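You operate a simulated robot arm through the tools that you are given. There is no shell and no other tool.

Carry out the task below with a simulated robot arm. There is one attempt and no reset: what you move stays moved.

Task
Draw the worn black shim from the grey winch and slide in the one the play gauge calls for.
Fine: black shim before the gauge; then wind one turn clockwise.
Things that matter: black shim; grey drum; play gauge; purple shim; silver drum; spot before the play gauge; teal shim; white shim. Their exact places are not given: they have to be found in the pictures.

Only the result counts: the job must be done as asked and must still hold three seconds after the hand-in. Knocking over, shifting, dropping, spilling or breaking anything else fails it.

Robot
A 5-joint arm with a two-finger parallel gripper on a trunk, on a base that moves. Base frame: it is fixed to the floor where the robot stands at the start and does not move with it; the origin is under the middle of the robot, x ahead of it, y to its left, z up. Lengths are in m, angles in rad, forces in N, time in s.
It reaches about 1.134 m from its shoulder. Its first joint turns from -2.601 to 2.601 rad. Places, roughly: black shim [2.25, -1.75, 1]; grey drum [2.3, -1.7, 1]; play gauge [2.4, -1.8, 1]; purple shim, teal shim, white shim [2, -1.5, 1]; silver drum [2.8, -1.9, 1]; spot before the play gauge [2.5, -1.7, 0.9]. Payload 1.57 kg.
The tool frame sits at the grasp point between the pads (the TCP): z along the fingers, y along the line on which they close. The tips reach 0.03 m beyond it. The gripper opens to 0.11 m. The fingers are 0.024 m wide and 0.012 m thick; the gripper's body (0.048 by 0.112 m) begins 0.078 m behind the TCP.
Orientation is that of the tool frame in the base frame, as [roll, pitch, yaw] about the fixed x, y, z axes, in that order (R = Rz(yaw) Ry(pitch) Rx(roll)). With the fingers straight down and closing along the base's y, the tool's x points along the base's -x, its y along +y and its z along -z.

Tools
- The arm moves only by the tool apply_moves. Its argument "commands" is a list that holds one entry, the list of rows, each a list of 7 numbers: the shift along the base's x, y, z in m, then the turn, a rotation vector about the base's x, y, z in rad, then the finger opening in m, from 0 to 0.11. In form: [[[x, y, z, ax, ay, az, jaw], ...]]. A call has 1 to 20 rows; each row shifts and turns the commanded pose from where the row before left it. Rows are played at 5 a second. More than 0.05 m and 0.15 rad between two rows, or a gripper value outside its range, and nothing of the call is played. Where a pose cannot be reached the arm comes as near as it can. A force on the tool above 40 N (or 10 N above the force at the start of the call, whichever is more), or a blocked arm, ends the call early, and 0.2 s more pass. Each finger travels about 0.153 m/s and halts on what it meets, pressing with about 38 N; the grip force reading is that of the motor and also rises with nothing between the fingers. The clock runs only during rows and for 0.2 s after the last one: add rows that do not move to give the fingers time. It gives the time, the measured TCP pose, the force on the tool (base axes), the opening and the grip force at its end, in the units of the frame above (readings bear some noise), with the torque about the TCP (base axes, N m) and any sound that the robot's microphone picked up, and new pictures: "pictures" is both (left out), scene, wrist or none.
- Cameras (640 x 400 px; columns grow to the right, rows downward): "scene" is now at [0.0364, 0.1477, 1.8216]; the picture's right is [-0.22, -0.97, 0.00], its down [-0.61, 0.14, -0.78] and it looks along [0.76, -0.17, -0.62] (base axes); focal length 294 px, centre (320, 200). "wrist" rides on the gripper at [0.07, 0.016, -0.141] in the tool frame; the picture's right is [-0.23, 0.97, 0.00], its down [-0.86, -0.20, -0.48] and it looks along [-0.47, -0.11, 0.88] (tool axes); focal length 222 px, centre (320, 200).
- move_column(by): slides the trunk up (or, below 0, down) by that many m; the arm and the scene camera ride with it, the base frame stays. It gives what a move gives, with no picture.
- steer(legs): drives the robot by 1 to 6 legs, each [ahead, turn to the left] in m and rad, along the robot's own axes; the way and the turn of a leg run together, so that a leg with both is an arc; at most 1.5 m and 3.142 rad a leg. The arm and the cameras ride along, it lands a little off, and it stops where it bumps. It gives what a move gives, and a new picture of the scene camera.
- aim_head(pan, tilt): turns the head with the scene camera to pan (to the left, within 2.705 rad either way) and tilt (down, from -0.506 to 1.204), counted from straight ahead of the robot. It gives what a move gives, and a new picture of the scene camera.
- measure_at(camera, pixels): for up to 12 pixels [column, row] of the newest picture of that camera ("zoom" is the newest enlarged one), the place [x, y, z] in the base frame of the surface seen there, good to about 0.003 m, but the place of the scene camera against the robot may be out by one fixed shift of up to 0.018 m in any direction. The clock stands still meanwhile.
- enlarge(camera, box): a new picture of the part [left, top, right, bottom] of that camera's present view, enlarged. The clock stands still meanwhile.
- close_job(): hands the job in; it is judged then, once.

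Leave the gripper open and the arm clear of the work at the hand-in unless told otherwise.

The tools are called as name(argument=value, ...) on one line, values as JSON. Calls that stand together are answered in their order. apply_moves: Moves the arm, as the interface text tells. Its arguments: {"type":"object","properties":{"commands":{"type":"array","items":{"type":"array","items":{"type":"array","items":{"type":"number"}}}},"pictures":{"type":"string","enum":["both","scene","wrist","none"]}},"required":["commands"]} The other tools are called the same way: move_column (by) moves the trunk up or down; steer (legs) drives the base; aim_head (pan, tilt) turns the head that bears the scene camera; measure_at (camera, pixels) gives the place of the surface under pixels of a picture; enlarge (camera, box) takes an enlarged picture of a part of a camera's view; close_job () hands the job in.

At the start:

```text
time: 0.0
ee_pos: [0.7689, 0.2552, 1.101]
tool_rot: [3.141, 0.001, -3.123]
force: [-0.8, -1.0, 0.1]
ft_torque: [0.02, -0.01, 0.0]
width: 0.11
grip_force: 0.1
trunk travel left (down, up): [-0.833, 0.137]
robot x, y, heading: [-0.0019, -0.0097, -0.005]
head pan, tilt (commanded): [-0.223, 0.672]
```

scene: 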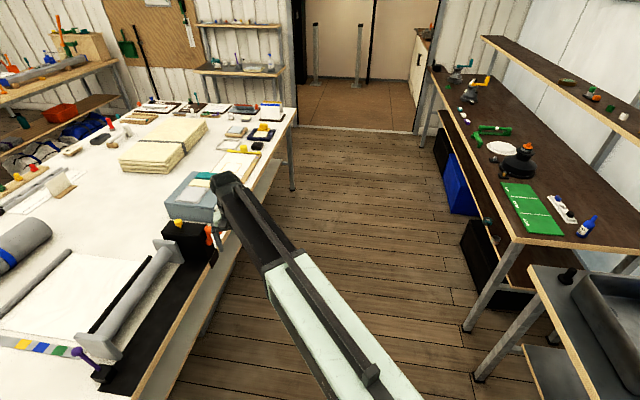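
wrist: 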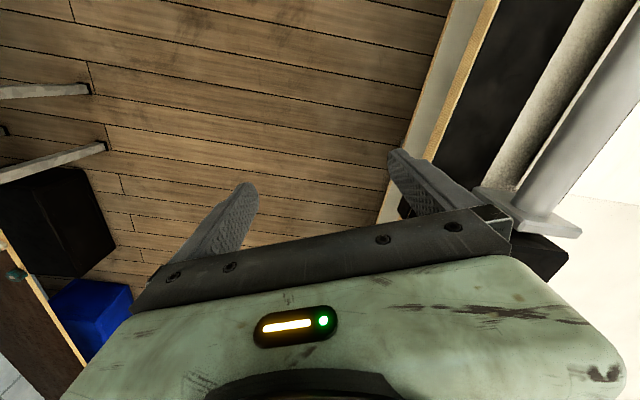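

The picture shows a dark bench at right, with small devices near (455-490, 60-130). I'll enlarge that region first and measure a few points.

enlarge(camera="scene", box=[420, 40, 580, 140])

measure_at(camera="scene", pixels=[[460, 75], [475, 92], [488, 80], [461, 110], [490, 130], [520, 160], [440, 80], [520, 240], [502, 148], [530, 205]])

```text
4.00 times, centred on (500, 90) of scene
```

zoom: 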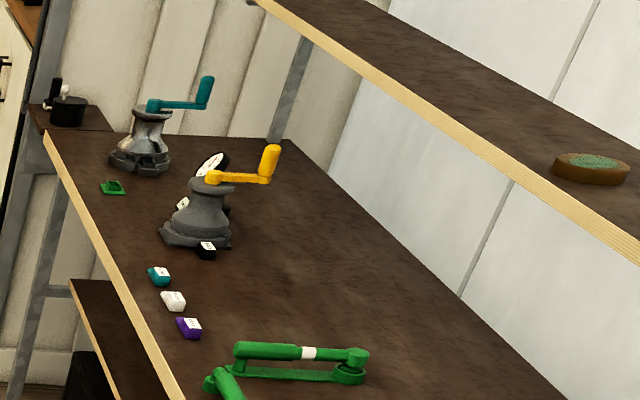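

```text
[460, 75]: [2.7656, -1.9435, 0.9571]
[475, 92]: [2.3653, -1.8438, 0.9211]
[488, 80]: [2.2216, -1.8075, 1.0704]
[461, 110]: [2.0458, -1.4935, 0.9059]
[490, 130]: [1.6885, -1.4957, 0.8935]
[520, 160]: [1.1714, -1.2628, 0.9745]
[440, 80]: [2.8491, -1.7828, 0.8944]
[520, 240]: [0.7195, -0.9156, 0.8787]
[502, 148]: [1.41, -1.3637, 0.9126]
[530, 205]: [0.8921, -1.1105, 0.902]
```

The shims (teal, white, purple) lie in a row at zoom (160,276), (173,300), (188,327); the black shim is at (207,249) at the grey winch's base, and the gauge dial is behind it at (212,165). I need the corridor layout before driving, so I'll measure the table edges and boxes.

measure_at(camera="scene", pixels=[[291, 188], [296, 110], [270, 170], [205, 335], [468, 328], [478, 380], [462, 230], [440, 200], [430, 135], [360, 85], [316, 85], [540, 330]])

enlarge(camera="scene", box=[430, 50, 510, 100])

```text
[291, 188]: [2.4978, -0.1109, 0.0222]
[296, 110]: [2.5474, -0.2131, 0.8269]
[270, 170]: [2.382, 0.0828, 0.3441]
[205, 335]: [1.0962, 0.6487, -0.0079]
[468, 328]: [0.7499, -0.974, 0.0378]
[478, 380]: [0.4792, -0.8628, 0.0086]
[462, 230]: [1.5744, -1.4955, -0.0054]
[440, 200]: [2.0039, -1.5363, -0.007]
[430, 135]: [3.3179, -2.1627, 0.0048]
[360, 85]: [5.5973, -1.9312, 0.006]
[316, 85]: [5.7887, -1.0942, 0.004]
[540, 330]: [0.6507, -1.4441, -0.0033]
```

```text
8.00 times, centred on (470, 75) of scene
```

zoom: 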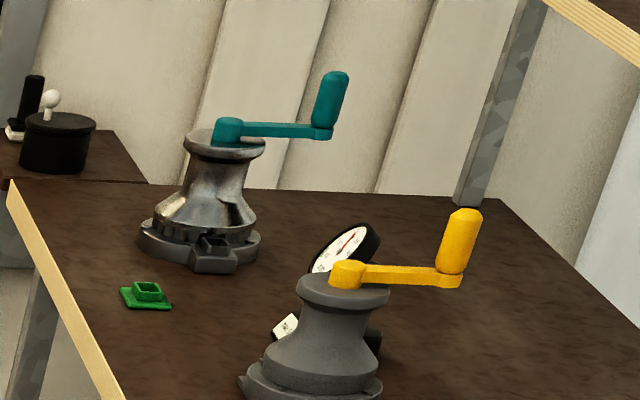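

The corridor is about 1.34 m wide and runs along heading ≈ -0.39 rad, with the robot roughly 0.58 m from the right bench edge. I'll turn to that heading, then drive 1.4 m ahead with the arm high over the aisle.

steer(legs=[[0, -0.385]])

```text
time: 1.6
ee_pos: [0.8119, -0.0552, 1.0998]
tool_rot: [3.142, -0.001, 2.775]
force: [-0.1, 0.7, -0.7]
ft_torque: [-0.01, -0.02, -0.01]
width: 0.1098
grip_force: 0.1
trunk travel left (down, up): [-0.833, 0.137]
robot x, y, heading: [-0.0006, -0.0047, -0.371]
head pan, tilt (commanded): [-0.223, 0.672]
```

scene: 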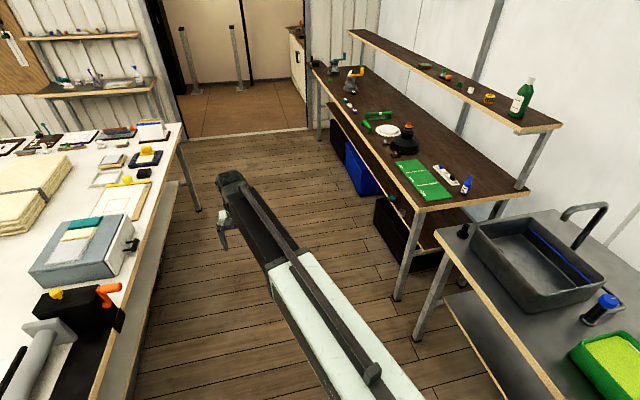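

Aligned with the corridor now. I'll measure shelf and bench edges for clearances.

measure_at(camera="scene", pixels=[[350, 33], [440, 78], [555, 127], [313, 72], [425, 208], [340, 105], [345, 185], [400, 295], [352, 78], [402, 145]])

```text
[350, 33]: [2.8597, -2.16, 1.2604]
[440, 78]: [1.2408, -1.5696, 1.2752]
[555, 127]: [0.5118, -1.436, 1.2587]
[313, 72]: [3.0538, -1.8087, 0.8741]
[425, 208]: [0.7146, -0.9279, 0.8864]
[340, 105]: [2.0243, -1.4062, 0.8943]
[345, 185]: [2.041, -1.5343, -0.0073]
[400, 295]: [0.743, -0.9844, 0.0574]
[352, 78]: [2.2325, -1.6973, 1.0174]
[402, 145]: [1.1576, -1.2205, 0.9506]
```

Bench top is z≈0.89, shelf edge z≈1.26 and 0.4 m inside the bench edge. I'll drive 1.5 m ahead along the aisle.

steer(legs=[[1.5, 0.0]])

```text
time: 9.0
ee_pos: [2.2202, -0.57, 1.1003]
tool_rot: [3.141, 0.0, 2.801]
force: [0.3, 0.5, 0.3]
ft_torque: [0.05, 0.04, 0.0]
width: 0.11
grip_force: 0.0
trunk travel left (down, up): [-0.833, 0.137]
robot x, y, heading: [1.4084, -0.5388, -0.349]
head pan, tilt (commanded): [-0.223, 0.672]
```

scene: 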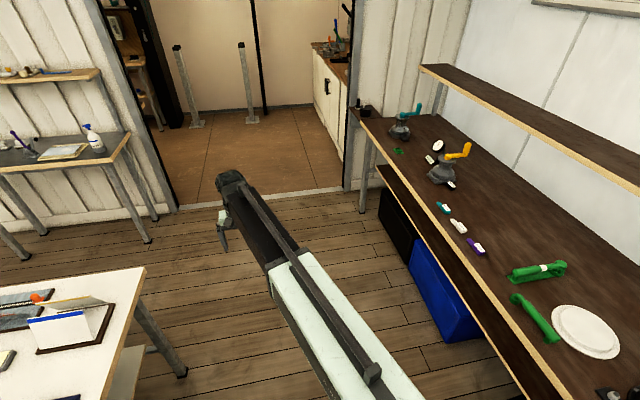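

I see the winches now at (440,165) and (400,130). I'll aim the head towards the grey winch.

aim_head(pan=-0.6, tilt=0.55)

```text
time: 9.9
ee_pos: [2.2213, -0.5698, 1.0998]
tool_rot: [3.141, 0.0, 2.803]
force: [-0.6, 0.1, 0.4]
ft_torque: [0.02, 0.0, 0.02]
width: 0.1101
grip_force: 0.0
trunk travel left (down, up): [-0.833, 0.137]
robot x, y, heading: [1.4058, -0.5373, -0.349]
head pan, tilt (commanded): [-0.6, 0.55]
```

scene: 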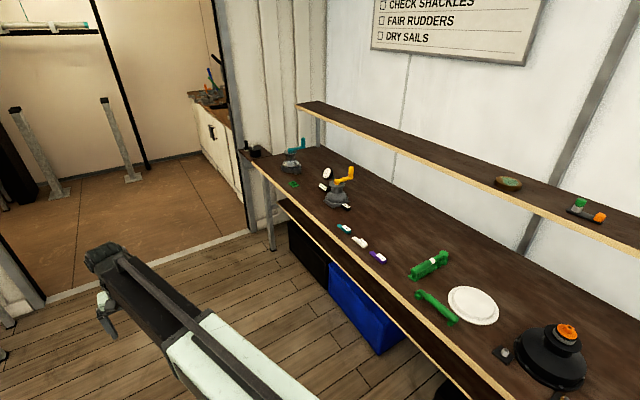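

enlarge(camera="scene", box=[270, 130, 400, 270])

enlarge(camera="scene", box=[305, 155, 369, 215])

```text
2.86 times, centred on (335, 200) of scene
```

zoom: 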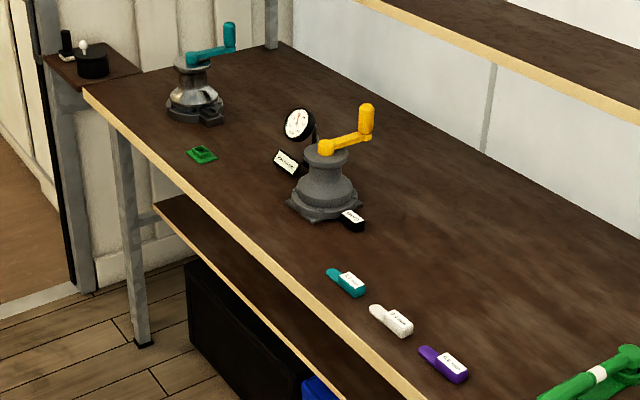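

```text
6.67 times, centred on (337, 185) of scene
```

zoom: 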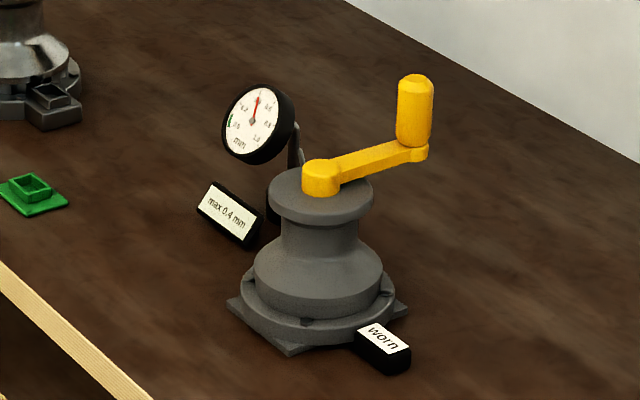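

I see the dial, a card "max 0.4 mm", and the black shim labelled "worn". I'll enlarge the dial, the shims' labels and the green object further.

enlarge(camera="scene", box=[321, 160, 341, 174])

enlarge(camera="scene", box=[332, 220, 392, 268])

enlarge(camera="scene", box=[280, 135, 340, 195])

```text
16.00 times, centred on (331, 167) of scene
```

zoom: 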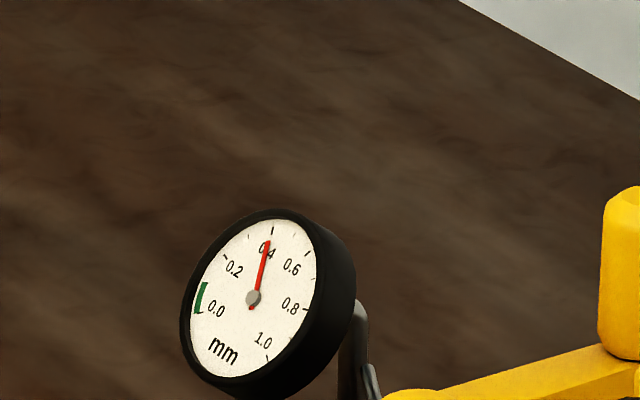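

```text
8.33 times, centred on (362, 244) of scene
```

zoom: 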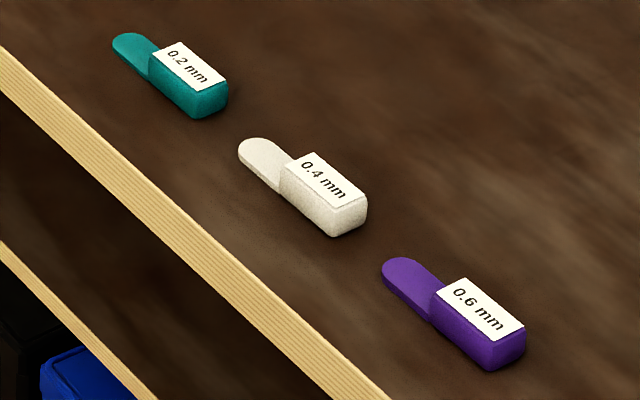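

```text
6.67 times, centred on (310, 165) of scene
```

zoom: 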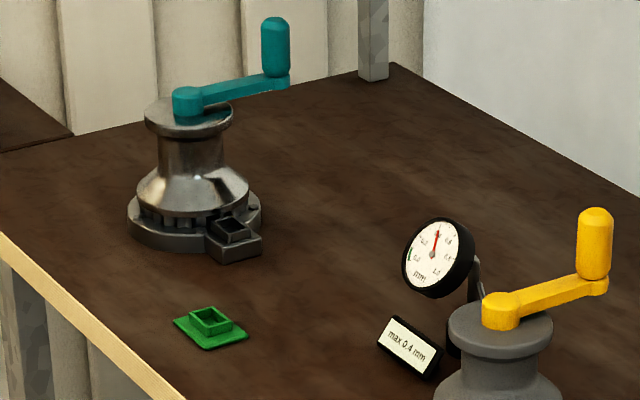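

Needle appears near 0.4; shims are labelled 0.2 (teal), 0.4 (white), 0.6 (purple). I want positions of these things for planning; I'll measure in the newest zoom and the scene.

measure_at(camera="zoom", pixels=[[210, 318], [185, 320], [240, 338], [436, 255], [405, 345], [235, 240], [500, 315], [595, 240], [500, 345], [185, 105], [275, 45], [450, 345]])

measure_at(camera="scene", pixels=[[347, 206], [345, 208], [342, 227], [347, 231], [357, 240], [362, 244], [375, 255], [380, 259], [336, 204], [327, 200]])

```text
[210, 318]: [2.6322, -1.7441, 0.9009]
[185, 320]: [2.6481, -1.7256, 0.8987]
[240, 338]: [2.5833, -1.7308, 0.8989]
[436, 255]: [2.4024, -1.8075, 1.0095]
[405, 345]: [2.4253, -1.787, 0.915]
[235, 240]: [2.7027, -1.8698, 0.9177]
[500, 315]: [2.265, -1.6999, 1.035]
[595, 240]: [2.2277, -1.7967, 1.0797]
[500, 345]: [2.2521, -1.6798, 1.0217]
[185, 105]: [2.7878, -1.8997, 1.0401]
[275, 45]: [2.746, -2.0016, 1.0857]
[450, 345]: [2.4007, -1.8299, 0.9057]
```

```text
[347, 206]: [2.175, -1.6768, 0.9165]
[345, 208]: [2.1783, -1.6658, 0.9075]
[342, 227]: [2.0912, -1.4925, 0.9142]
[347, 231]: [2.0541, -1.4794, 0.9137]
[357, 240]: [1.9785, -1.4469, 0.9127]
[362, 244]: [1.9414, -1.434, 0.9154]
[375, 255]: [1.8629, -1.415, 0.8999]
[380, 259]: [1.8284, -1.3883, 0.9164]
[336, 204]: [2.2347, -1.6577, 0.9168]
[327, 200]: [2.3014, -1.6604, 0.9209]
```

The shims lie along the bench direction, tongues toward the winches; the black shim is pushed into the grey winch base from the near side. I'll check the wall/doorway ahead before driving another stretch.

measure_at(camera="scene", pixels=[[60, 298], [240, 235], [225, 60], [270, 240], [300, 255], [340, 290], [10, 320], [265, 120]])

```text
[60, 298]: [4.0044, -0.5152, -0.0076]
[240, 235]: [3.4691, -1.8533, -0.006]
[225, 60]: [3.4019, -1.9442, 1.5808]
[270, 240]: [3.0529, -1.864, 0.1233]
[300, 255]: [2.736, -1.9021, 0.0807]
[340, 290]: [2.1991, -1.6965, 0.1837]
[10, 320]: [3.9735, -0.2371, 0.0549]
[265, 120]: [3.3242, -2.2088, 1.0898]
```

The wall is at about 3.9 m along, so driving 1.0 m more is safe.

steer(legs=[[1.0, 0.0]])

aim_head(pan=-1.3, tilt=0.75)

```text
time: 15.1
ee_pos: [3.1812, -0.9155, 1.1002]
tool_rot: [-3.141, 0.001, 2.806]
force: [0.8, 0.6, 0.3]
ft_torque: [-0.02, 0.03, 0.02]
width: 0.1099
grip_force: 0.1
trunk travel left (down, up): [-0.833, 0.137]
robot x, y, heading: [2.3649, -0.8854, -0.347]
head pan, tilt (commanded): [-0.6, 0.55]
```

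scene: 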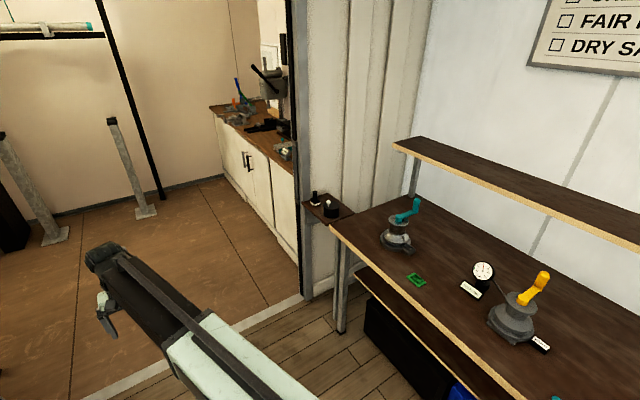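

```text
time: 16.2
ee_pos: [3.1817, -0.9158, 1.1013]
tool_rot: [-3.141, 0.0, 2.805]
force: [-0.1, 0.1, 0.1]
ft_torque: [0.01, 0.05, 0.0]
width: 0.1098
grip_force: 0.0
trunk travel left (down, up): [-0.833, 0.137]
robot x, y, heading: [2.3684, -0.8874, -0.343]
head pan, tilt (commanded): [-1.3, 0.75]
```

scene: 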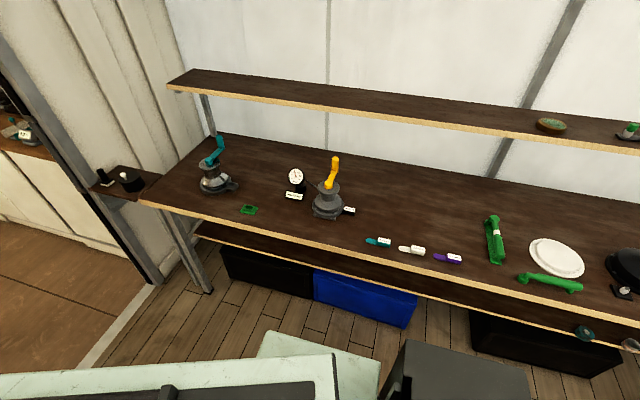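

Good view of the whole work area now. I'll zoom on the gauge, the winch and the shims.

enlarge(camera="scene", box=[284, 164, 308, 204])

enlarge(camera="scene", box=[290, 145, 370, 225])

enlarge(camera="scene", box=[190, 130, 320, 230])

```text
10.00 times, centred on (296, 184) of scene
```

zoom: 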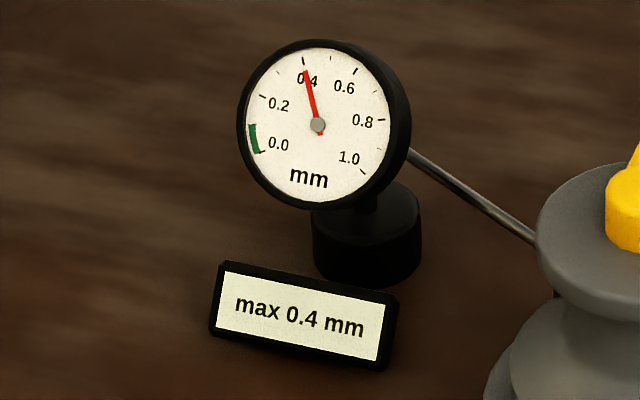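

```text
5.00 times, centred on (330, 185) of scene
```

zoom: 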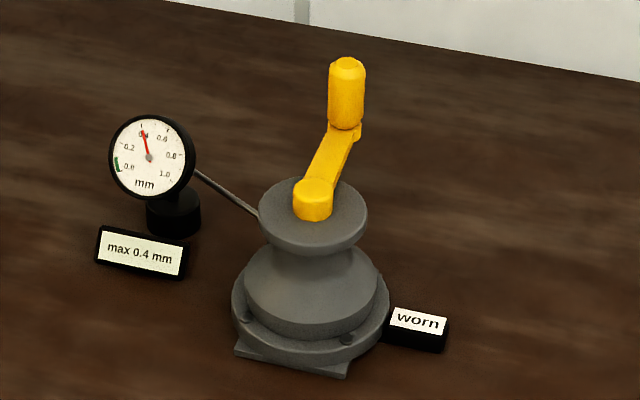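

```text
4.00 times, centred on (255, 180) of scene
```

zoom: 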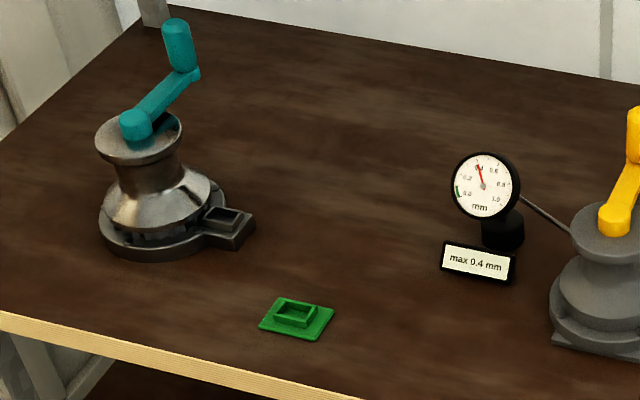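

The needle sits exactly on the 0.4 tick, so white (0.4 mm, also ≤ card "max 0.4 mm") looks right; I'll recheck after the black shim is out. Now I look for a mark on the bench before the gauge, and at the green object more closely.

enlarge(camera="scene", box=[235, 185, 315, 235])

enlarge(camera="scene", box=[235, 198, 265, 220])

enlarge(camera="scene", box=[195, 165, 245, 200])

```text
8.00 times, centred on (275, 210) of scene
```

zoom: 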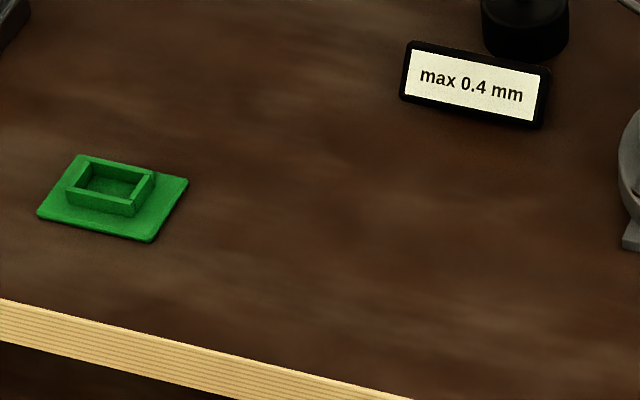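

```text
16.00 times, centred on (250, 209) of scene
```

zoom: 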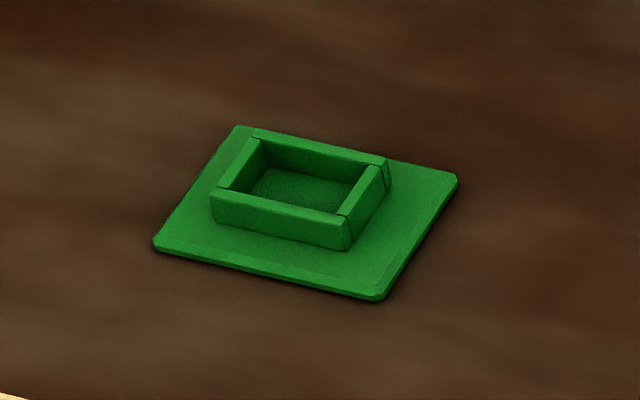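

```text
11.43 times, centred on (220, 182) of scene
```

zoom: 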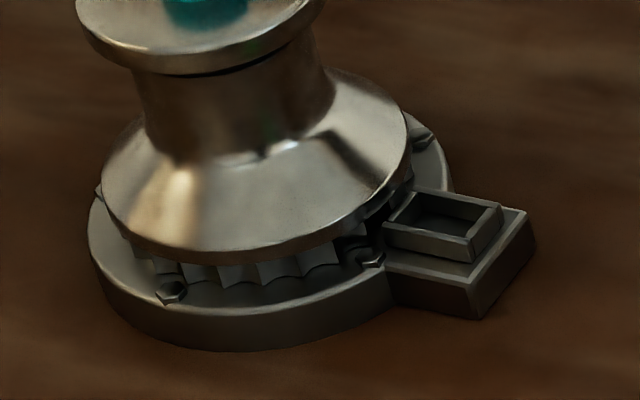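

No mark on the bench before the card; the green tray sits beside the silver winch (same frame as on it), so it looks unrelated. I'll measure the dial face (for its facing direction), gauge base and card.

enlarge(camera="scene", box=[280, 160, 330, 210])

```text
8.00 times, centred on (305, 185) of scene
```

zoom: 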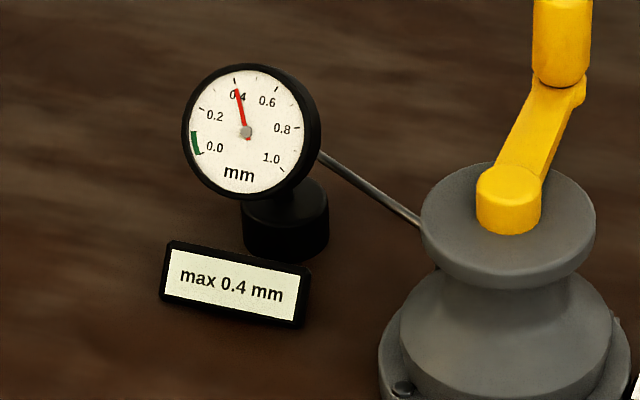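

measure_at(camera="zoom", pixels=[[200, 115], [295, 150], [265, 80], [235, 185], [180, 288], [290, 310], [165, 300], [295, 325], [285, 205], [265, 240], [310, 245], [508, 190]])

measure_at(camera="scene", pixels=[[275, 224], [300, 230], [200, 213], [325, 238], [150, 200], [280, 205], [240, 205], [258, 210]])

```text
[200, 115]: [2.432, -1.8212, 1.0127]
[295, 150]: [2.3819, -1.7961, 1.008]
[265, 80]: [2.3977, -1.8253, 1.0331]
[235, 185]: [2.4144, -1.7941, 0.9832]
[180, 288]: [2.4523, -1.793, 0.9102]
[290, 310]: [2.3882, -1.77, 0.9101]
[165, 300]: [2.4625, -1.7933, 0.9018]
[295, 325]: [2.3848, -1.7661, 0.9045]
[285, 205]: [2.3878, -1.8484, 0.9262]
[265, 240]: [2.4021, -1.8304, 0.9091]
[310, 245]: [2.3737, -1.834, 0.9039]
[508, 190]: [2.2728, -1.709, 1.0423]
```

```text
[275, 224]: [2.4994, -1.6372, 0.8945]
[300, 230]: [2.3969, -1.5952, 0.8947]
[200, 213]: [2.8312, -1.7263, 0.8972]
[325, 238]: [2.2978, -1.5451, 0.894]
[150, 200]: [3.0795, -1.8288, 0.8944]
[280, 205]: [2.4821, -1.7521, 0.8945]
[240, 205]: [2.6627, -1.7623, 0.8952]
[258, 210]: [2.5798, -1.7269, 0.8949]
```

The gauge faces the aisle (normal along ≈[0.34,0.94]); the free spot in front of its card is around (2.45,-1.71), which agrees with the rough place. Now I swing the arm from over the aisle toward the bench at a safe height, in two stages.

apply_moves(commands=[[[-0.03, -0.0359, 0.006, 0, 0, 0, 0.11], [-0.03, -0.0359, 0.006, 0, 0, 0, 0.11], [-0.03, -0.0359, 0.006, 0, 0, 0, 0.11], [-0.03, -0.0359, 0.006, 0, 0, 0, 0.11], [-0.03, -0.0359, 0.006, 0, 0, 0, 0.11], [-0.03, -0.0359, 0.006, 0, 0, 0, 0.11], [-0.03, -0.0359, 0.006, 0, 0, 0, 0.11], [-0.03, -0.0359, 0.006, 0, 0, 0, 0.11], [-0.03, -0.0359, 0.006, 0, 0, 0, 0.11], [-0.03, -0.0359, 0.006, 0, 0, 0, 0.11], [-0.03, -0.0359, 0.006, 0, 0, 0, 0.11], [-0.03, -0.0359, 0.006, 0, 0, 0, 0.11], [-0.03, -0.0359, 0.006, 0, 0, 0, 0.11], [-0.03, -0.0359, 0.006, 0, 0, 0, 0.11], [-0.03, -0.0359, 0.006, 0, 0, 0, 0.11], [-0.03, -0.0359, 0.006, 0, 0, 0, 0.11], [-0.03, -0.0359, 0.006, 0, 0, 0, 0.11], [0, 0, 0, 0, 0, 0, 0.11]]], pictures="both")

```text
time: 20.0
ee_pos: [2.6675, -1.5267, 1.0994]
tool_rot: [3.142, 0.0, 2.806]
force: [-0.4, -0.6, 0.0]
ft_torque: [0.01, 0.0, 0.02]
width: 0.1101
grip_force: 0.1
out of reach, approached as far as the arm can: row 1, 2, 3, 4, 5, 7, 8, 9, 10, 11, 12, 13, 14, 15, 16, 17
trunk travel left (down, up): [-0.833, 0.137]
robot x, y, heading: [2.3676, -0.8891, -0.342]
head pan, tilt (commanded): [-1.3, 0.75]
```

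scene: 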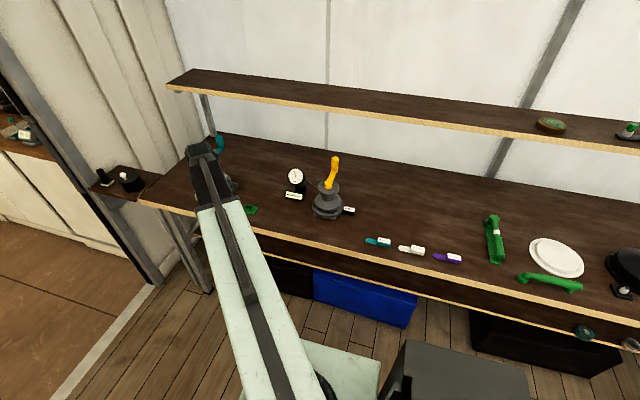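
wrist: 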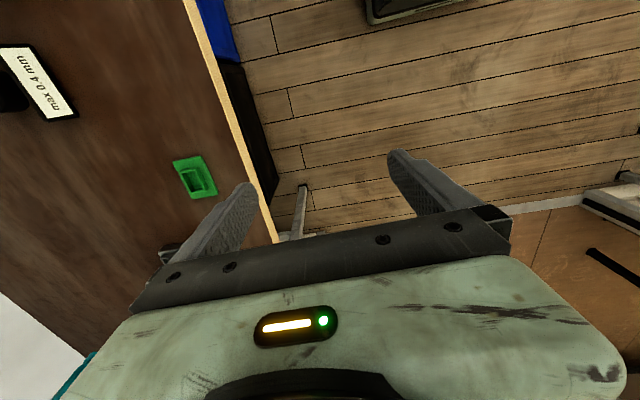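

The arm moved in x/y but the rise in z wasn't reached (z stayed 1.099). I'll test small vertical moves of the arm to learn what it can do.

apply_moves(commands=[[[0, 0, -0.02, 0, 0, 0, 0.11], [0, 0, -0.02, 0, 0, 0, 0.11], [0, 0, 0, 0, 0, 0, 0.11]]], pictures="none")

move_column(by=0.08)

```text
time: 20.8
ee_pos: [2.6697, -1.526, 1.1008]
tool_rot: [3.14, 0.0, 2.806]
force: [0.1, -0.7, 0.4]
ft_torque: [0.02, -0.01, 0.01]
width: 0.1102
grip_force: 0.1
out of reach, approached as far as the arm can: row 1, 2
trunk travel left (down, up): [-0.833, 0.137]
robot x, y, heading: [2.367, -0.8881, -0.349]
head pan, tilt (commanded): [-1.3, 0.75]
```

```text
time: 22.0
ee_pos: [2.6693, -1.5264, 1.1797]
tool_rot: [-3.141, 0.0, 2.806]
force: [-0.4, 0.0, 0.0]
ft_torque: [-0.04, 0.01, 0.02]
width: 0.1101
grip_force: 0.1
trunk travel left (down, up): [-0.913, 0.057]
robot x, y, heading: [2.3665, -0.8856, -0.348]
head pan, tilt (commanded): [-1.3, 0.75]
```

The arm turns out to be horizontal-only; height comes from the trunk. I need to know how high the arm's links lie above the TCP, so I take a fresh picture and measure the arm.

aim_head(pan=-1.0, tilt=0.7)

```text
time: 22.8
ee_pos: [2.6697, -1.5255, 1.1796]
tool_rot: [-3.141, 0.002, 2.803]
force: [0.5, 0.0, -0.6]
ft_torque: [-0.03, 0.01, 0.01]
width: 0.1101
grip_force: 0.0
trunk travel left (down, up): [-0.913, 0.057]
robot x, y, heading: [2.3687, -0.8889, -0.342]
head pan, tilt (commanded): [-1.0, 0.7]
```

scene: 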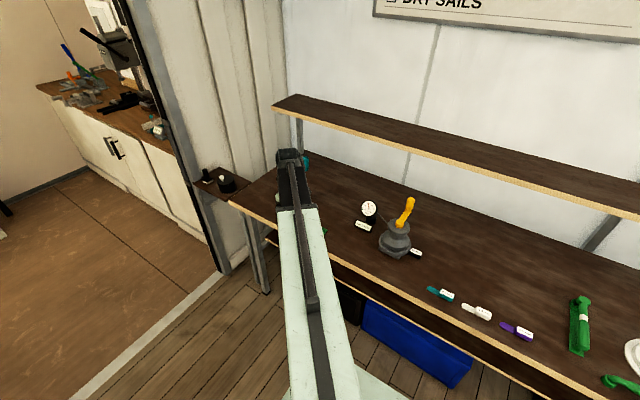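

measure_at(camera="scene", pixels=[[288, 155], [290, 185], [300, 230], [290, 250], [325, 250], [315, 300], [300, 350], [330, 385], [350, 370], [355, 395], [285, 205], [312, 215]])

enlarge(camera="scene", box=[250, 130, 380, 400])

```text
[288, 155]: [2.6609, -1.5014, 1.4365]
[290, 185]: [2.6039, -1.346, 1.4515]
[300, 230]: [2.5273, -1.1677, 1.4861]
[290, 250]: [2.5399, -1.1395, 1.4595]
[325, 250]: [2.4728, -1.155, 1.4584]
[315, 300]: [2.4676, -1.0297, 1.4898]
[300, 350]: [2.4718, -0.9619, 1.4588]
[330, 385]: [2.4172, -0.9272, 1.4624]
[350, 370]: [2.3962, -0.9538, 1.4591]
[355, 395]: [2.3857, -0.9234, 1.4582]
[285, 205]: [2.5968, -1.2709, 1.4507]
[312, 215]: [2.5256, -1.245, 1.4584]
```

```text
1.48 times, centred on (315, 265) of scene
```

zoom: 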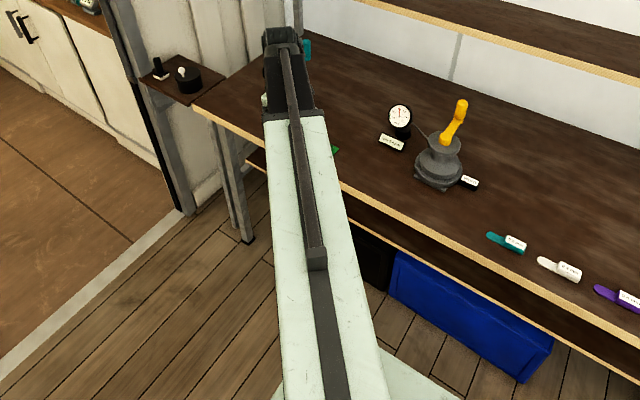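

The arm is a telescoping beam about 0.28 m above the TCP. Now I move the TCP over to the black shim, near (2.15,-1.66), staying at z=1.18, and look with the wrist camera.

apply_moves(commands=[[[-0.0433, -0.0112, 0, 0, 0, 0, 0.11], [-0.0433, -0.0112, 0, 0, 0, 0, 0.11], [-0.0433, -0.0112, 0, 0, 0, 0, 0.11], [-0.0433, -0.0112, 0, 0, 0, 0, 0.11], [-0.0433, -0.0112, 0, 0, 0, 0, 0.11], [-0.0433, -0.0112, 0, 0, 0, 0, 0.11], [-0.0433, -0.0112, 0, 0, 0, 0, 0.11], [-0.0433, -0.0112, 0, 0, 0, 0, 0.11], [-0.0433, -0.0112, 0, 0, 0, 0, 0.11], [-0.0433, -0.0112, 0, 0, 0, 0, 0.11], [-0.0433, -0.0112, 0, 0, 0, 0, 0.11], [-0.0433, -0.0112, 0, 0, 0, 0, 0.11], [0, 0, 0, 0, 0, 0, 0.11]]], pictures="both")

```text
time: 25.6
ee_pos: [2.1483, -1.658, 1.18]
tool_rot: [-3.14, 0.001, 2.805]
force: [0.0, 0.7, 0.2]
ft_torque: [0.03, 0.0, 0.01]
width: 0.1101
grip_force: 0.0
out of reach, approached as far as the arm can: row 2, 7
trunk travel left (down, up): [-0.913, 0.057]
robot x, y, heading: [2.3692, -0.8846, -0.346]
head pan, tilt (commanded): [-1.0, 0.7]
```

scene: 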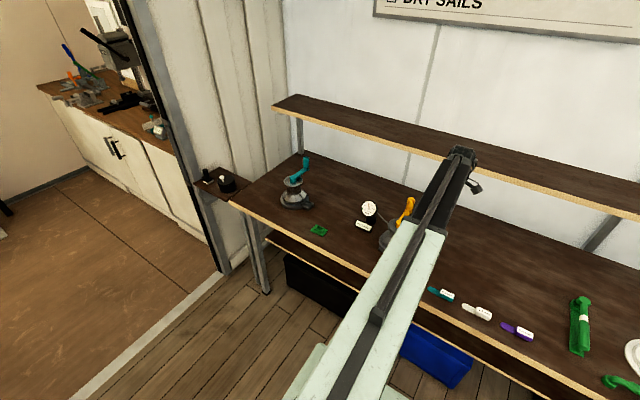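
wrist: 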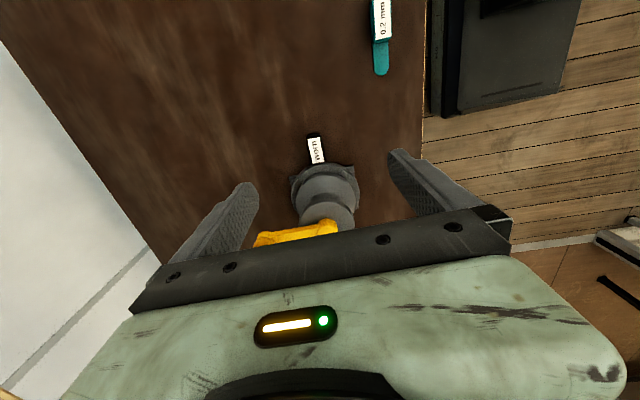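

The wrist camera sees the "worn" shim at (315,148) and the teal shim at (380,40). I'll enlarge and measure with the wrist camera (no shift).

enlarge(camera="wrist", box=[280, 120, 376, 180])

measure_at(camera="wrist", pixels=[[313, 137], [316, 148], [318, 160], [310, 150], [322, 150], [325, 185], [381, 20], [380, 35], [381, 55], [381, 70], [330, 225], [350, 130]])

```text
6.67 times, centred on (328, 150) of wrist
```

zoom: 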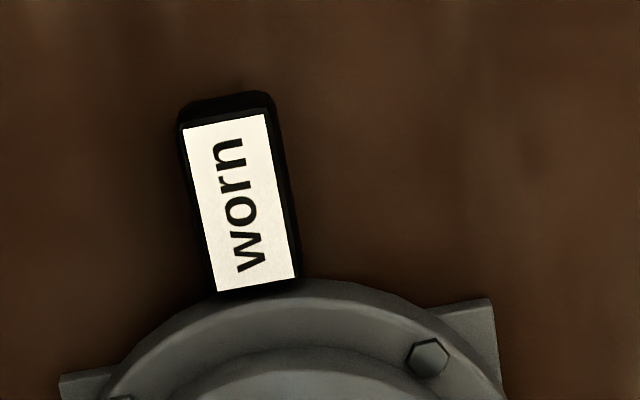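

```text
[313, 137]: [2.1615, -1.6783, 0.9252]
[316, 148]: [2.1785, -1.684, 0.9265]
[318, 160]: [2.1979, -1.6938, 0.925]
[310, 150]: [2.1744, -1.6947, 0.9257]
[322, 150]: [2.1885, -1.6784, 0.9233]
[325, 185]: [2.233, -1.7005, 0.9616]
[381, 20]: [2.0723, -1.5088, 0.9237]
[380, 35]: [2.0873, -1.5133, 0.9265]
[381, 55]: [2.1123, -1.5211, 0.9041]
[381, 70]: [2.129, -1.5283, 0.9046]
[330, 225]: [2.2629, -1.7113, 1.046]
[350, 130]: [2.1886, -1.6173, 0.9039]
```

The wrist view gives the black shim handle centre at (2.179,-1.685), top z 0.926, pointing along heading ≈ -0.40. Before lowering I check how far the beam's end reaches beyond the TCP (it must clear the crank knob).

enlarge(camera="scene", box=[380, 130, 500, 260])

measure_at(camera="scene", pixels=[[462, 149], [473, 156], [450, 152], [465, 175], [455, 200], [440, 235], [408, 200], [398, 235], [470, 185], [478, 187]])

```text
3.08 times, centred on (440, 195) of scene
```

zoom: 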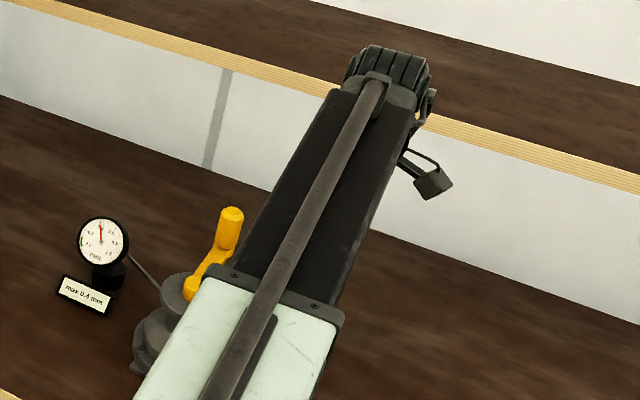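

```text
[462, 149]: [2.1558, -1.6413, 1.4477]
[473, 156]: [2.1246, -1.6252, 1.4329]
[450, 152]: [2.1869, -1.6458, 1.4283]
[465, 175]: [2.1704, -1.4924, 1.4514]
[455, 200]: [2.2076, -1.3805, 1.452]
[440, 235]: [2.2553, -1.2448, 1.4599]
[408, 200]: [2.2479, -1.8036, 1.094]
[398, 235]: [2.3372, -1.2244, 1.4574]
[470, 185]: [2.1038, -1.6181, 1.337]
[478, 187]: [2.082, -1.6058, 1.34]
```

The beam clears. Now I align: shift to (2.1735,-1.6827), yaw by -0.068 rad, fingers to 0.06, then lower the trunk part way and look again.

apply_moves(commands=[[[0.0126, -0.0123, 0, 0, 0, -0.034, 0.08], [0.0126, -0.0123, 0, 0, 0, -0.034, 0.06], [0, 0, 0, 0, 0, 0, 0.06]]], pictures="none")

move_column(by=-0.17)

apply_moves(commands=[[[0, 0, 0, 0, 0, 0, 0.06]]], pictures="both")

```text
time: 26.4
ee_pos: [2.1736, -1.6823, 1.1812]
tool_rot: [-3.141, 0.0, 2.736]
force: [1.4, 1.2, 0.0]
ft_torque: [0.01, -0.01, 0.0]
width: 0.0601
grip_force: 0.1
out of reach, approached as far as the arm can: row 2
trunk travel left (down, up): [-0.913, 0.057]
robot x, y, heading: [2.3687, -0.8893, -0.344]
head pan, tilt (commanded): [-1.0, 0.7]
```

```text
time: 28.3
ee_pos: [2.1734, -1.6828, 1.0103]
tool_rot: [-3.142, 0.0, 2.736]
force: [-0.1, -0.4, 0.1]
ft_torque: [0.0, -0.03, -0.01]
width: 0.0599
grip_force: 0.0
trunk travel left (down, up): [-0.743, 0.227]
robot x, y, heading: [2.3673, -0.8875, -0.342]
head pan, tilt (commanded): [-1.0, 0.7]
```

```text
time: 28.7
ee_pos: [2.174, -1.683, 1.0097]
tool_rot: [3.141, 0.001, 2.736]
force: [-0.1, 1.0, -0.1]
ft_torque: [-0.02, 0.01, 0.0]
width: 0.0598
grip_force: 0.1
trunk travel left (down, up): [-0.743, 0.227]
robot x, y, heading: [2.3674, -0.8857, -0.345]
head pan, tilt (commanded): [-1.0, 0.7]
```

scene: 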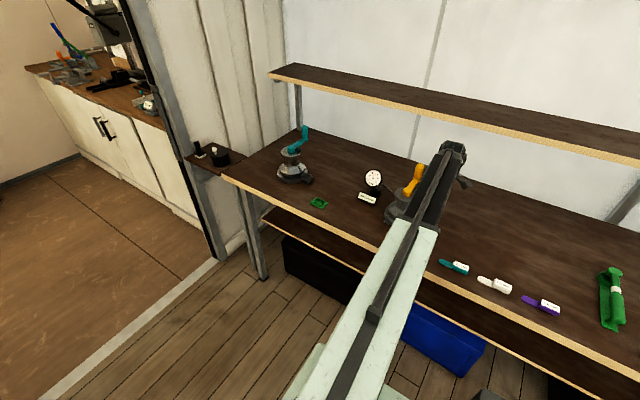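
wrist: 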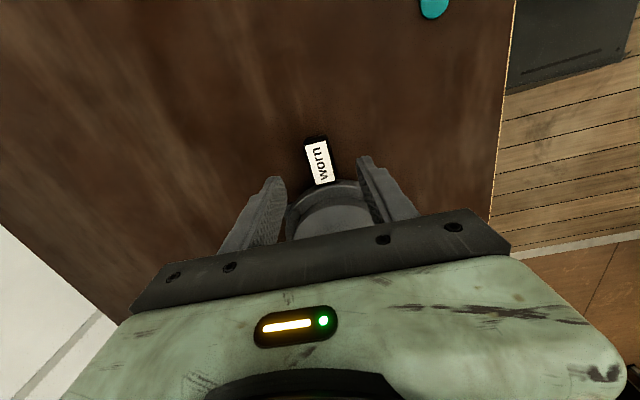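

enlarge(camera="wrist", box=[270, 120, 382, 190])

measure_at(camera="wrist", pixels=[[315, 145], [318, 160], [322, 180], [308, 162], [329, 162], [305, 145], [326, 142], [315, 183], [335, 180], [340, 150]])

```text
5.71 times, centred on (326, 155) of wrist
```

zoom: 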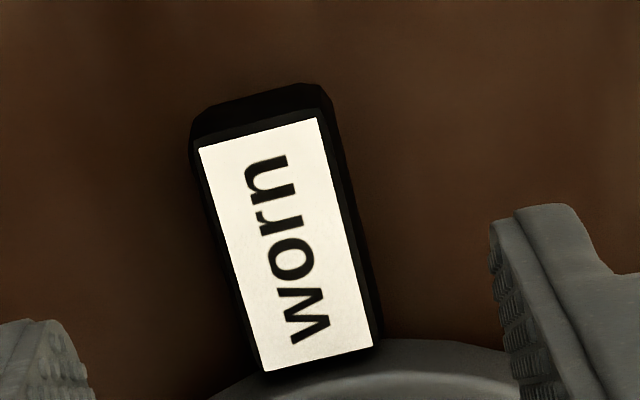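

```text
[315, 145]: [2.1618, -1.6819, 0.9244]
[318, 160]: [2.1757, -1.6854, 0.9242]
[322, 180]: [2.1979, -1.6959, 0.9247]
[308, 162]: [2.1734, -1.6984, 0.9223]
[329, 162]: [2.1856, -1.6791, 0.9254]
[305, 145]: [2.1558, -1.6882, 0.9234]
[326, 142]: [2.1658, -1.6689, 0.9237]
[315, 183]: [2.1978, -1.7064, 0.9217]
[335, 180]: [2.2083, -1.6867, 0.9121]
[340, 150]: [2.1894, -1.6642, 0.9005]
```

TCP is about 2 mm toward the aisle from the shim's midline; I correct by (-0.0007,-0.0018) and lower to z≈0.938 (tips ~0.908, just over the bench at ~0.902).

apply_moves(commands=[[[-0.0007, -0.0018, 0, 0, 0, 0, 0.06], [0, 0, 0, 0, 0, 0, 0.06]]], pictures="none")

move_column(by=-0.072)

apply_moves(commands=[[[0, 0, 0, 0, 0, 0, 0.06]]], pictures="wrist")

```text
time: 29.3
ee_pos: [2.1738, -1.6844, 1.0097]
tool_rot: [3.141, 0.0, 2.735]
force: [0.4, 0.0, -0.2]
ft_torque: [-0.01, 0.01, 0.0]
width: 0.0599
grip_force: 0.2
trunk travel left (down, up): [-0.743, 0.227]
robot x, y, heading: [2.3657, -0.887, -0.351]
head pan, tilt (commanded): [-1.0, 0.7]
```

```text
time: 30.4
ee_pos: [2.1726, -1.6852, 0.939]
tool_rot: [3.141, 0.0, 2.736]
force: [0.0, -0.3, -0.5]
ft_torque: [0.0, 0.01, 0.02]
width: 0.0603
grip_force: 0.1
trunk travel left (down, up): [-0.671, 0.299]
robot x, y, heading: [2.3692, -0.8855, -0.345]
head pan, tilt (commanded): [-1.0, 0.7]
```

```text
time: 30.8
ee_pos: [2.1716, -1.6852, 0.9385]
tool_rot: [-3.141, 0.0, 2.736]
force: [0.3, 0.1, 1.3]
ft_torque: [0.01, -0.01, 0.02]
width: 0.0601
grip_force: 0.2
trunk travel left (down, up): [-0.671, 0.299]
robot x, y, heading: [2.3679, -0.8855, -0.344]
head pan, tilt (commanded): [-1.0, 0.7]
```

wrist: 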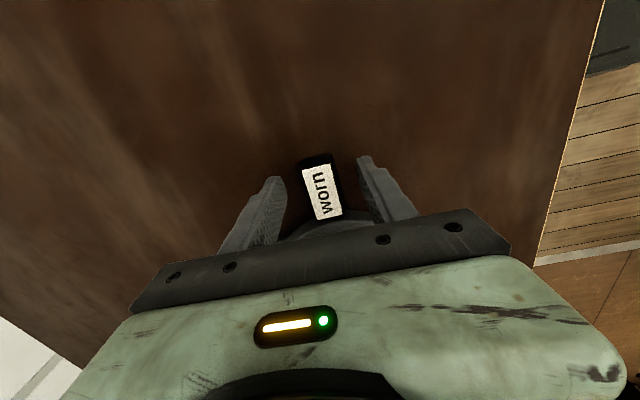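

The shim sits between the fingers. I check centring with an enlarged view.

enlarge(camera="wrist", box=[250, 140, 400, 240])

measure_at(camera="wrist", pixels=[[316, 175], [320, 190], [325, 212], [305, 180], [328, 170], [315, 215], [340, 208], [349, 165]])

```text
4.00 times, centred on (325, 190) of wrist
```

zoom: 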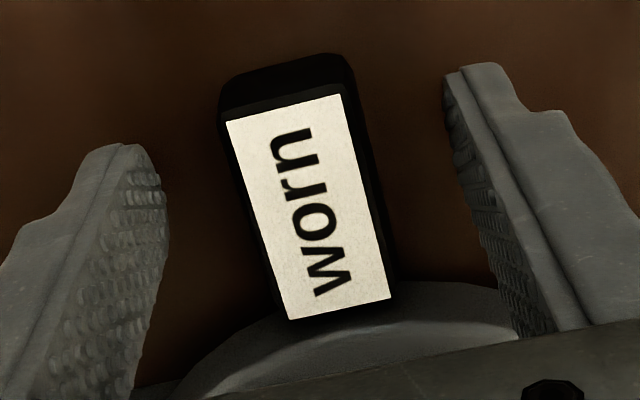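

```text
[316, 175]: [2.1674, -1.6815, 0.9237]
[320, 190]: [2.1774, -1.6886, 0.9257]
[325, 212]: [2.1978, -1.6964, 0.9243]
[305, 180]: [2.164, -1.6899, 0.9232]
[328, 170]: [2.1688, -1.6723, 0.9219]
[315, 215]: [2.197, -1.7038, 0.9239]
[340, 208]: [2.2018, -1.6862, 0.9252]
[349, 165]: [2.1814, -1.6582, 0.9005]
```

Centred well. Closing the fingers on the handle.

apply_moves(commands=[[[0, 0, 0, 0, 0, 0, 0.04], [0, 0, 0, 0, 0, 0, 0.03], [0, 0, 0, 0, 0, 0, 0.015], [0, 0, 0, 0, 0, 0, 0.015], [0, 0, 0, 0, 0, 0, 0.015]]], pictures="wrist")

```text
time: 32.0
ee_pos: [2.1726, -1.6843, 0.9383]
tool_rot: [-3.142, 0.0, 2.737]
force: [0.7, 1.9, -1.4]
ft_torque: [0.05, 0.01, 0.08]
width: 0.0268
grip_force: 37.8
trunk travel left (down, up): [-0.671, 0.299]
robot x, y, heading: [2.3681, -0.8896, -0.346]
head pan, tilt (commanded): [-1.0, 0.7]
```

wrist: 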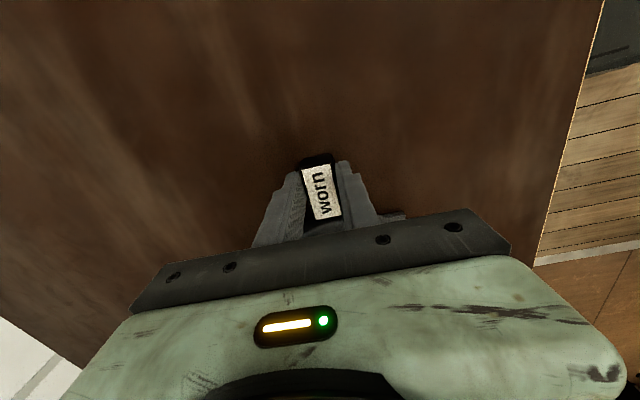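

Gripped (width 0.0268, 38 N). Now I draw it out along heading (-0.919, 0.394), slowly at first.

apply_moves(commands=[[[-0.0046, 0.002, 0, 0, 0, 0, 0.015], [-0.0046, 0.002, 0, 0, 0, 0, 0.015], [-0.0046, 0.002, 0, 0, 0, 0, 0.015], [-0.0046, 0.002, 0, 0, 0, 0, 0.015]]], pictures="wrist")

```text
time: 33.0
ee_pos: [2.1543, -1.6772, 0.9383]
tool_rot: [-3.141, 0.002, 2.739]
force: [0.3, -0.3, -0.4]
ft_torque: [0.0, 0.0, 0.02]
width: 0.0266
grip_force: 37.6
trunk travel left (down, up): [-0.671, 0.299]
robot x, y, heading: [2.3687, -0.8878, -0.344]
head pan, tilt (commanded): [-1.0, 0.7]
```

wrist: 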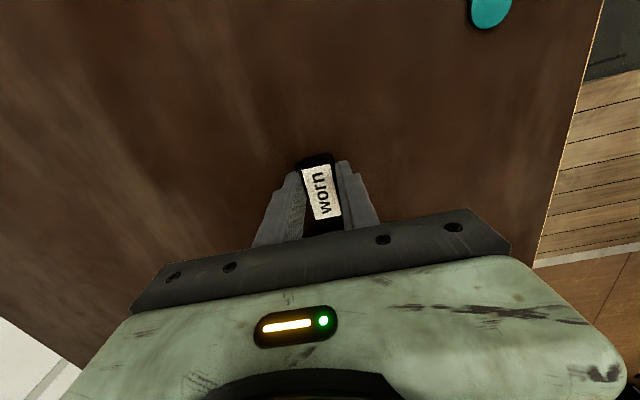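

The shim comes with the fingers, force low. Continue pulling ~0.067 m.

apply_moves(commands=[[[-0.0087, 0.0038, 0, 0, 0, 0, 0.015], [-0.0087, 0.0038, 0, 0, 0, 0, 0.015], [-0.0087, 0.0038, 0, 0, 0, 0, 0.015], [-0.0087, 0.0038, 0, 0, 0, 0, 0.015], [-0.0087, 0.0038, 0, 0, 0, 0, 0.015], [-0.0087, 0.0038, 0, 0, 0, 0, 0.015], [-0.0087, 0.0038, 0, 0, 0, 0, 0.015]]], pictures="both")

```text
time: 34.6
ee_pos: [2.092, -1.6482, 0.9383]
tool_rot: [3.141, 0.001, 2.737]
force: [-0.3, 1.1, -0.1]
ft_torque: [0.01, 0.0, 0.01]
width: 0.0264
grip_force: 37.6
trunk travel left (down, up): [-0.671, 0.299]
robot x, y, heading: [2.3641, -0.8876, -0.346]
head pan, tilt (commanded): [-1.0, 0.7]
```

scene: 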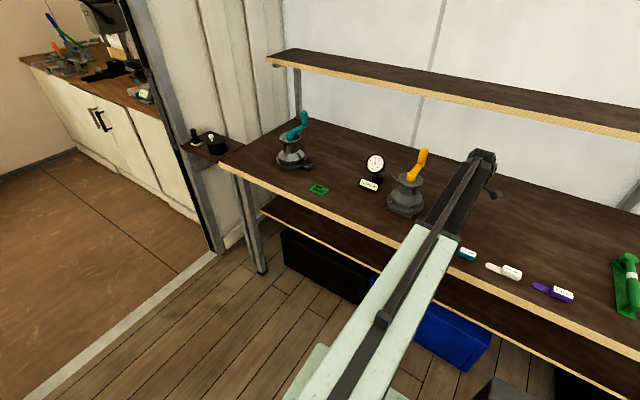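
wrist: 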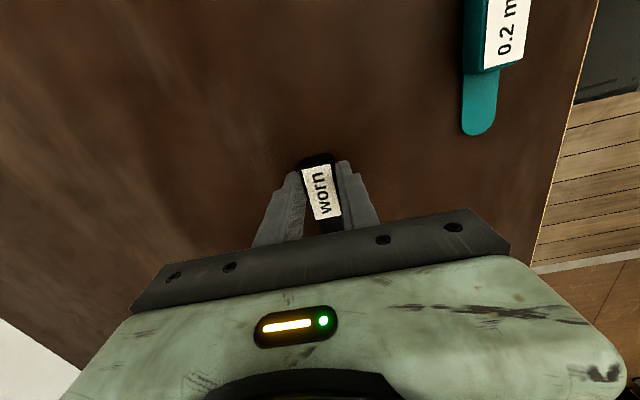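

Pulled about 0.087 m. I check the gauge and the winch slot now.

enlarge(camera="scene", box=[350, 140, 460, 225])

enlarge(camera="scene", box=[364, 150, 388, 194])

```text
4.71 times, centred on (405, 182) of scene
```

zoom: 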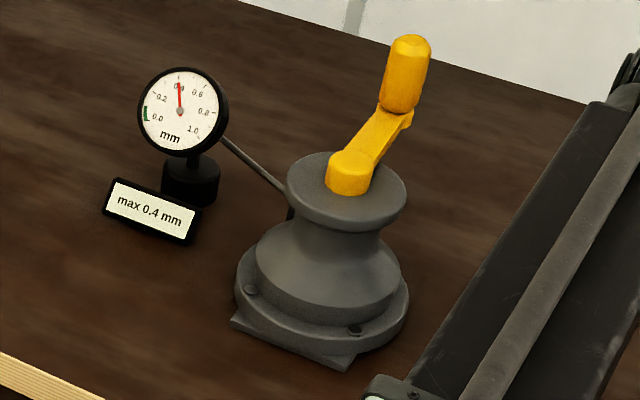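

```text
9.09 times, centred on (376, 172) of scene
```

zoom: 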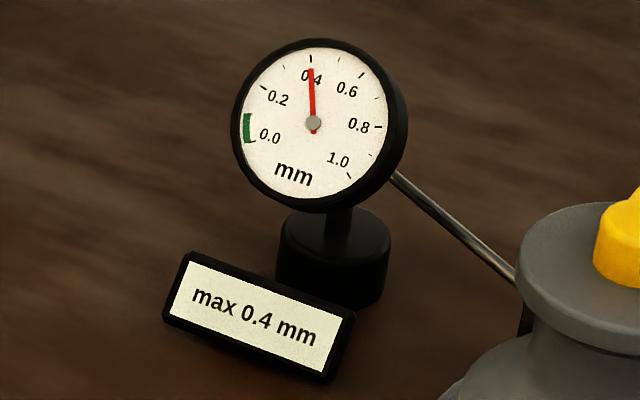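

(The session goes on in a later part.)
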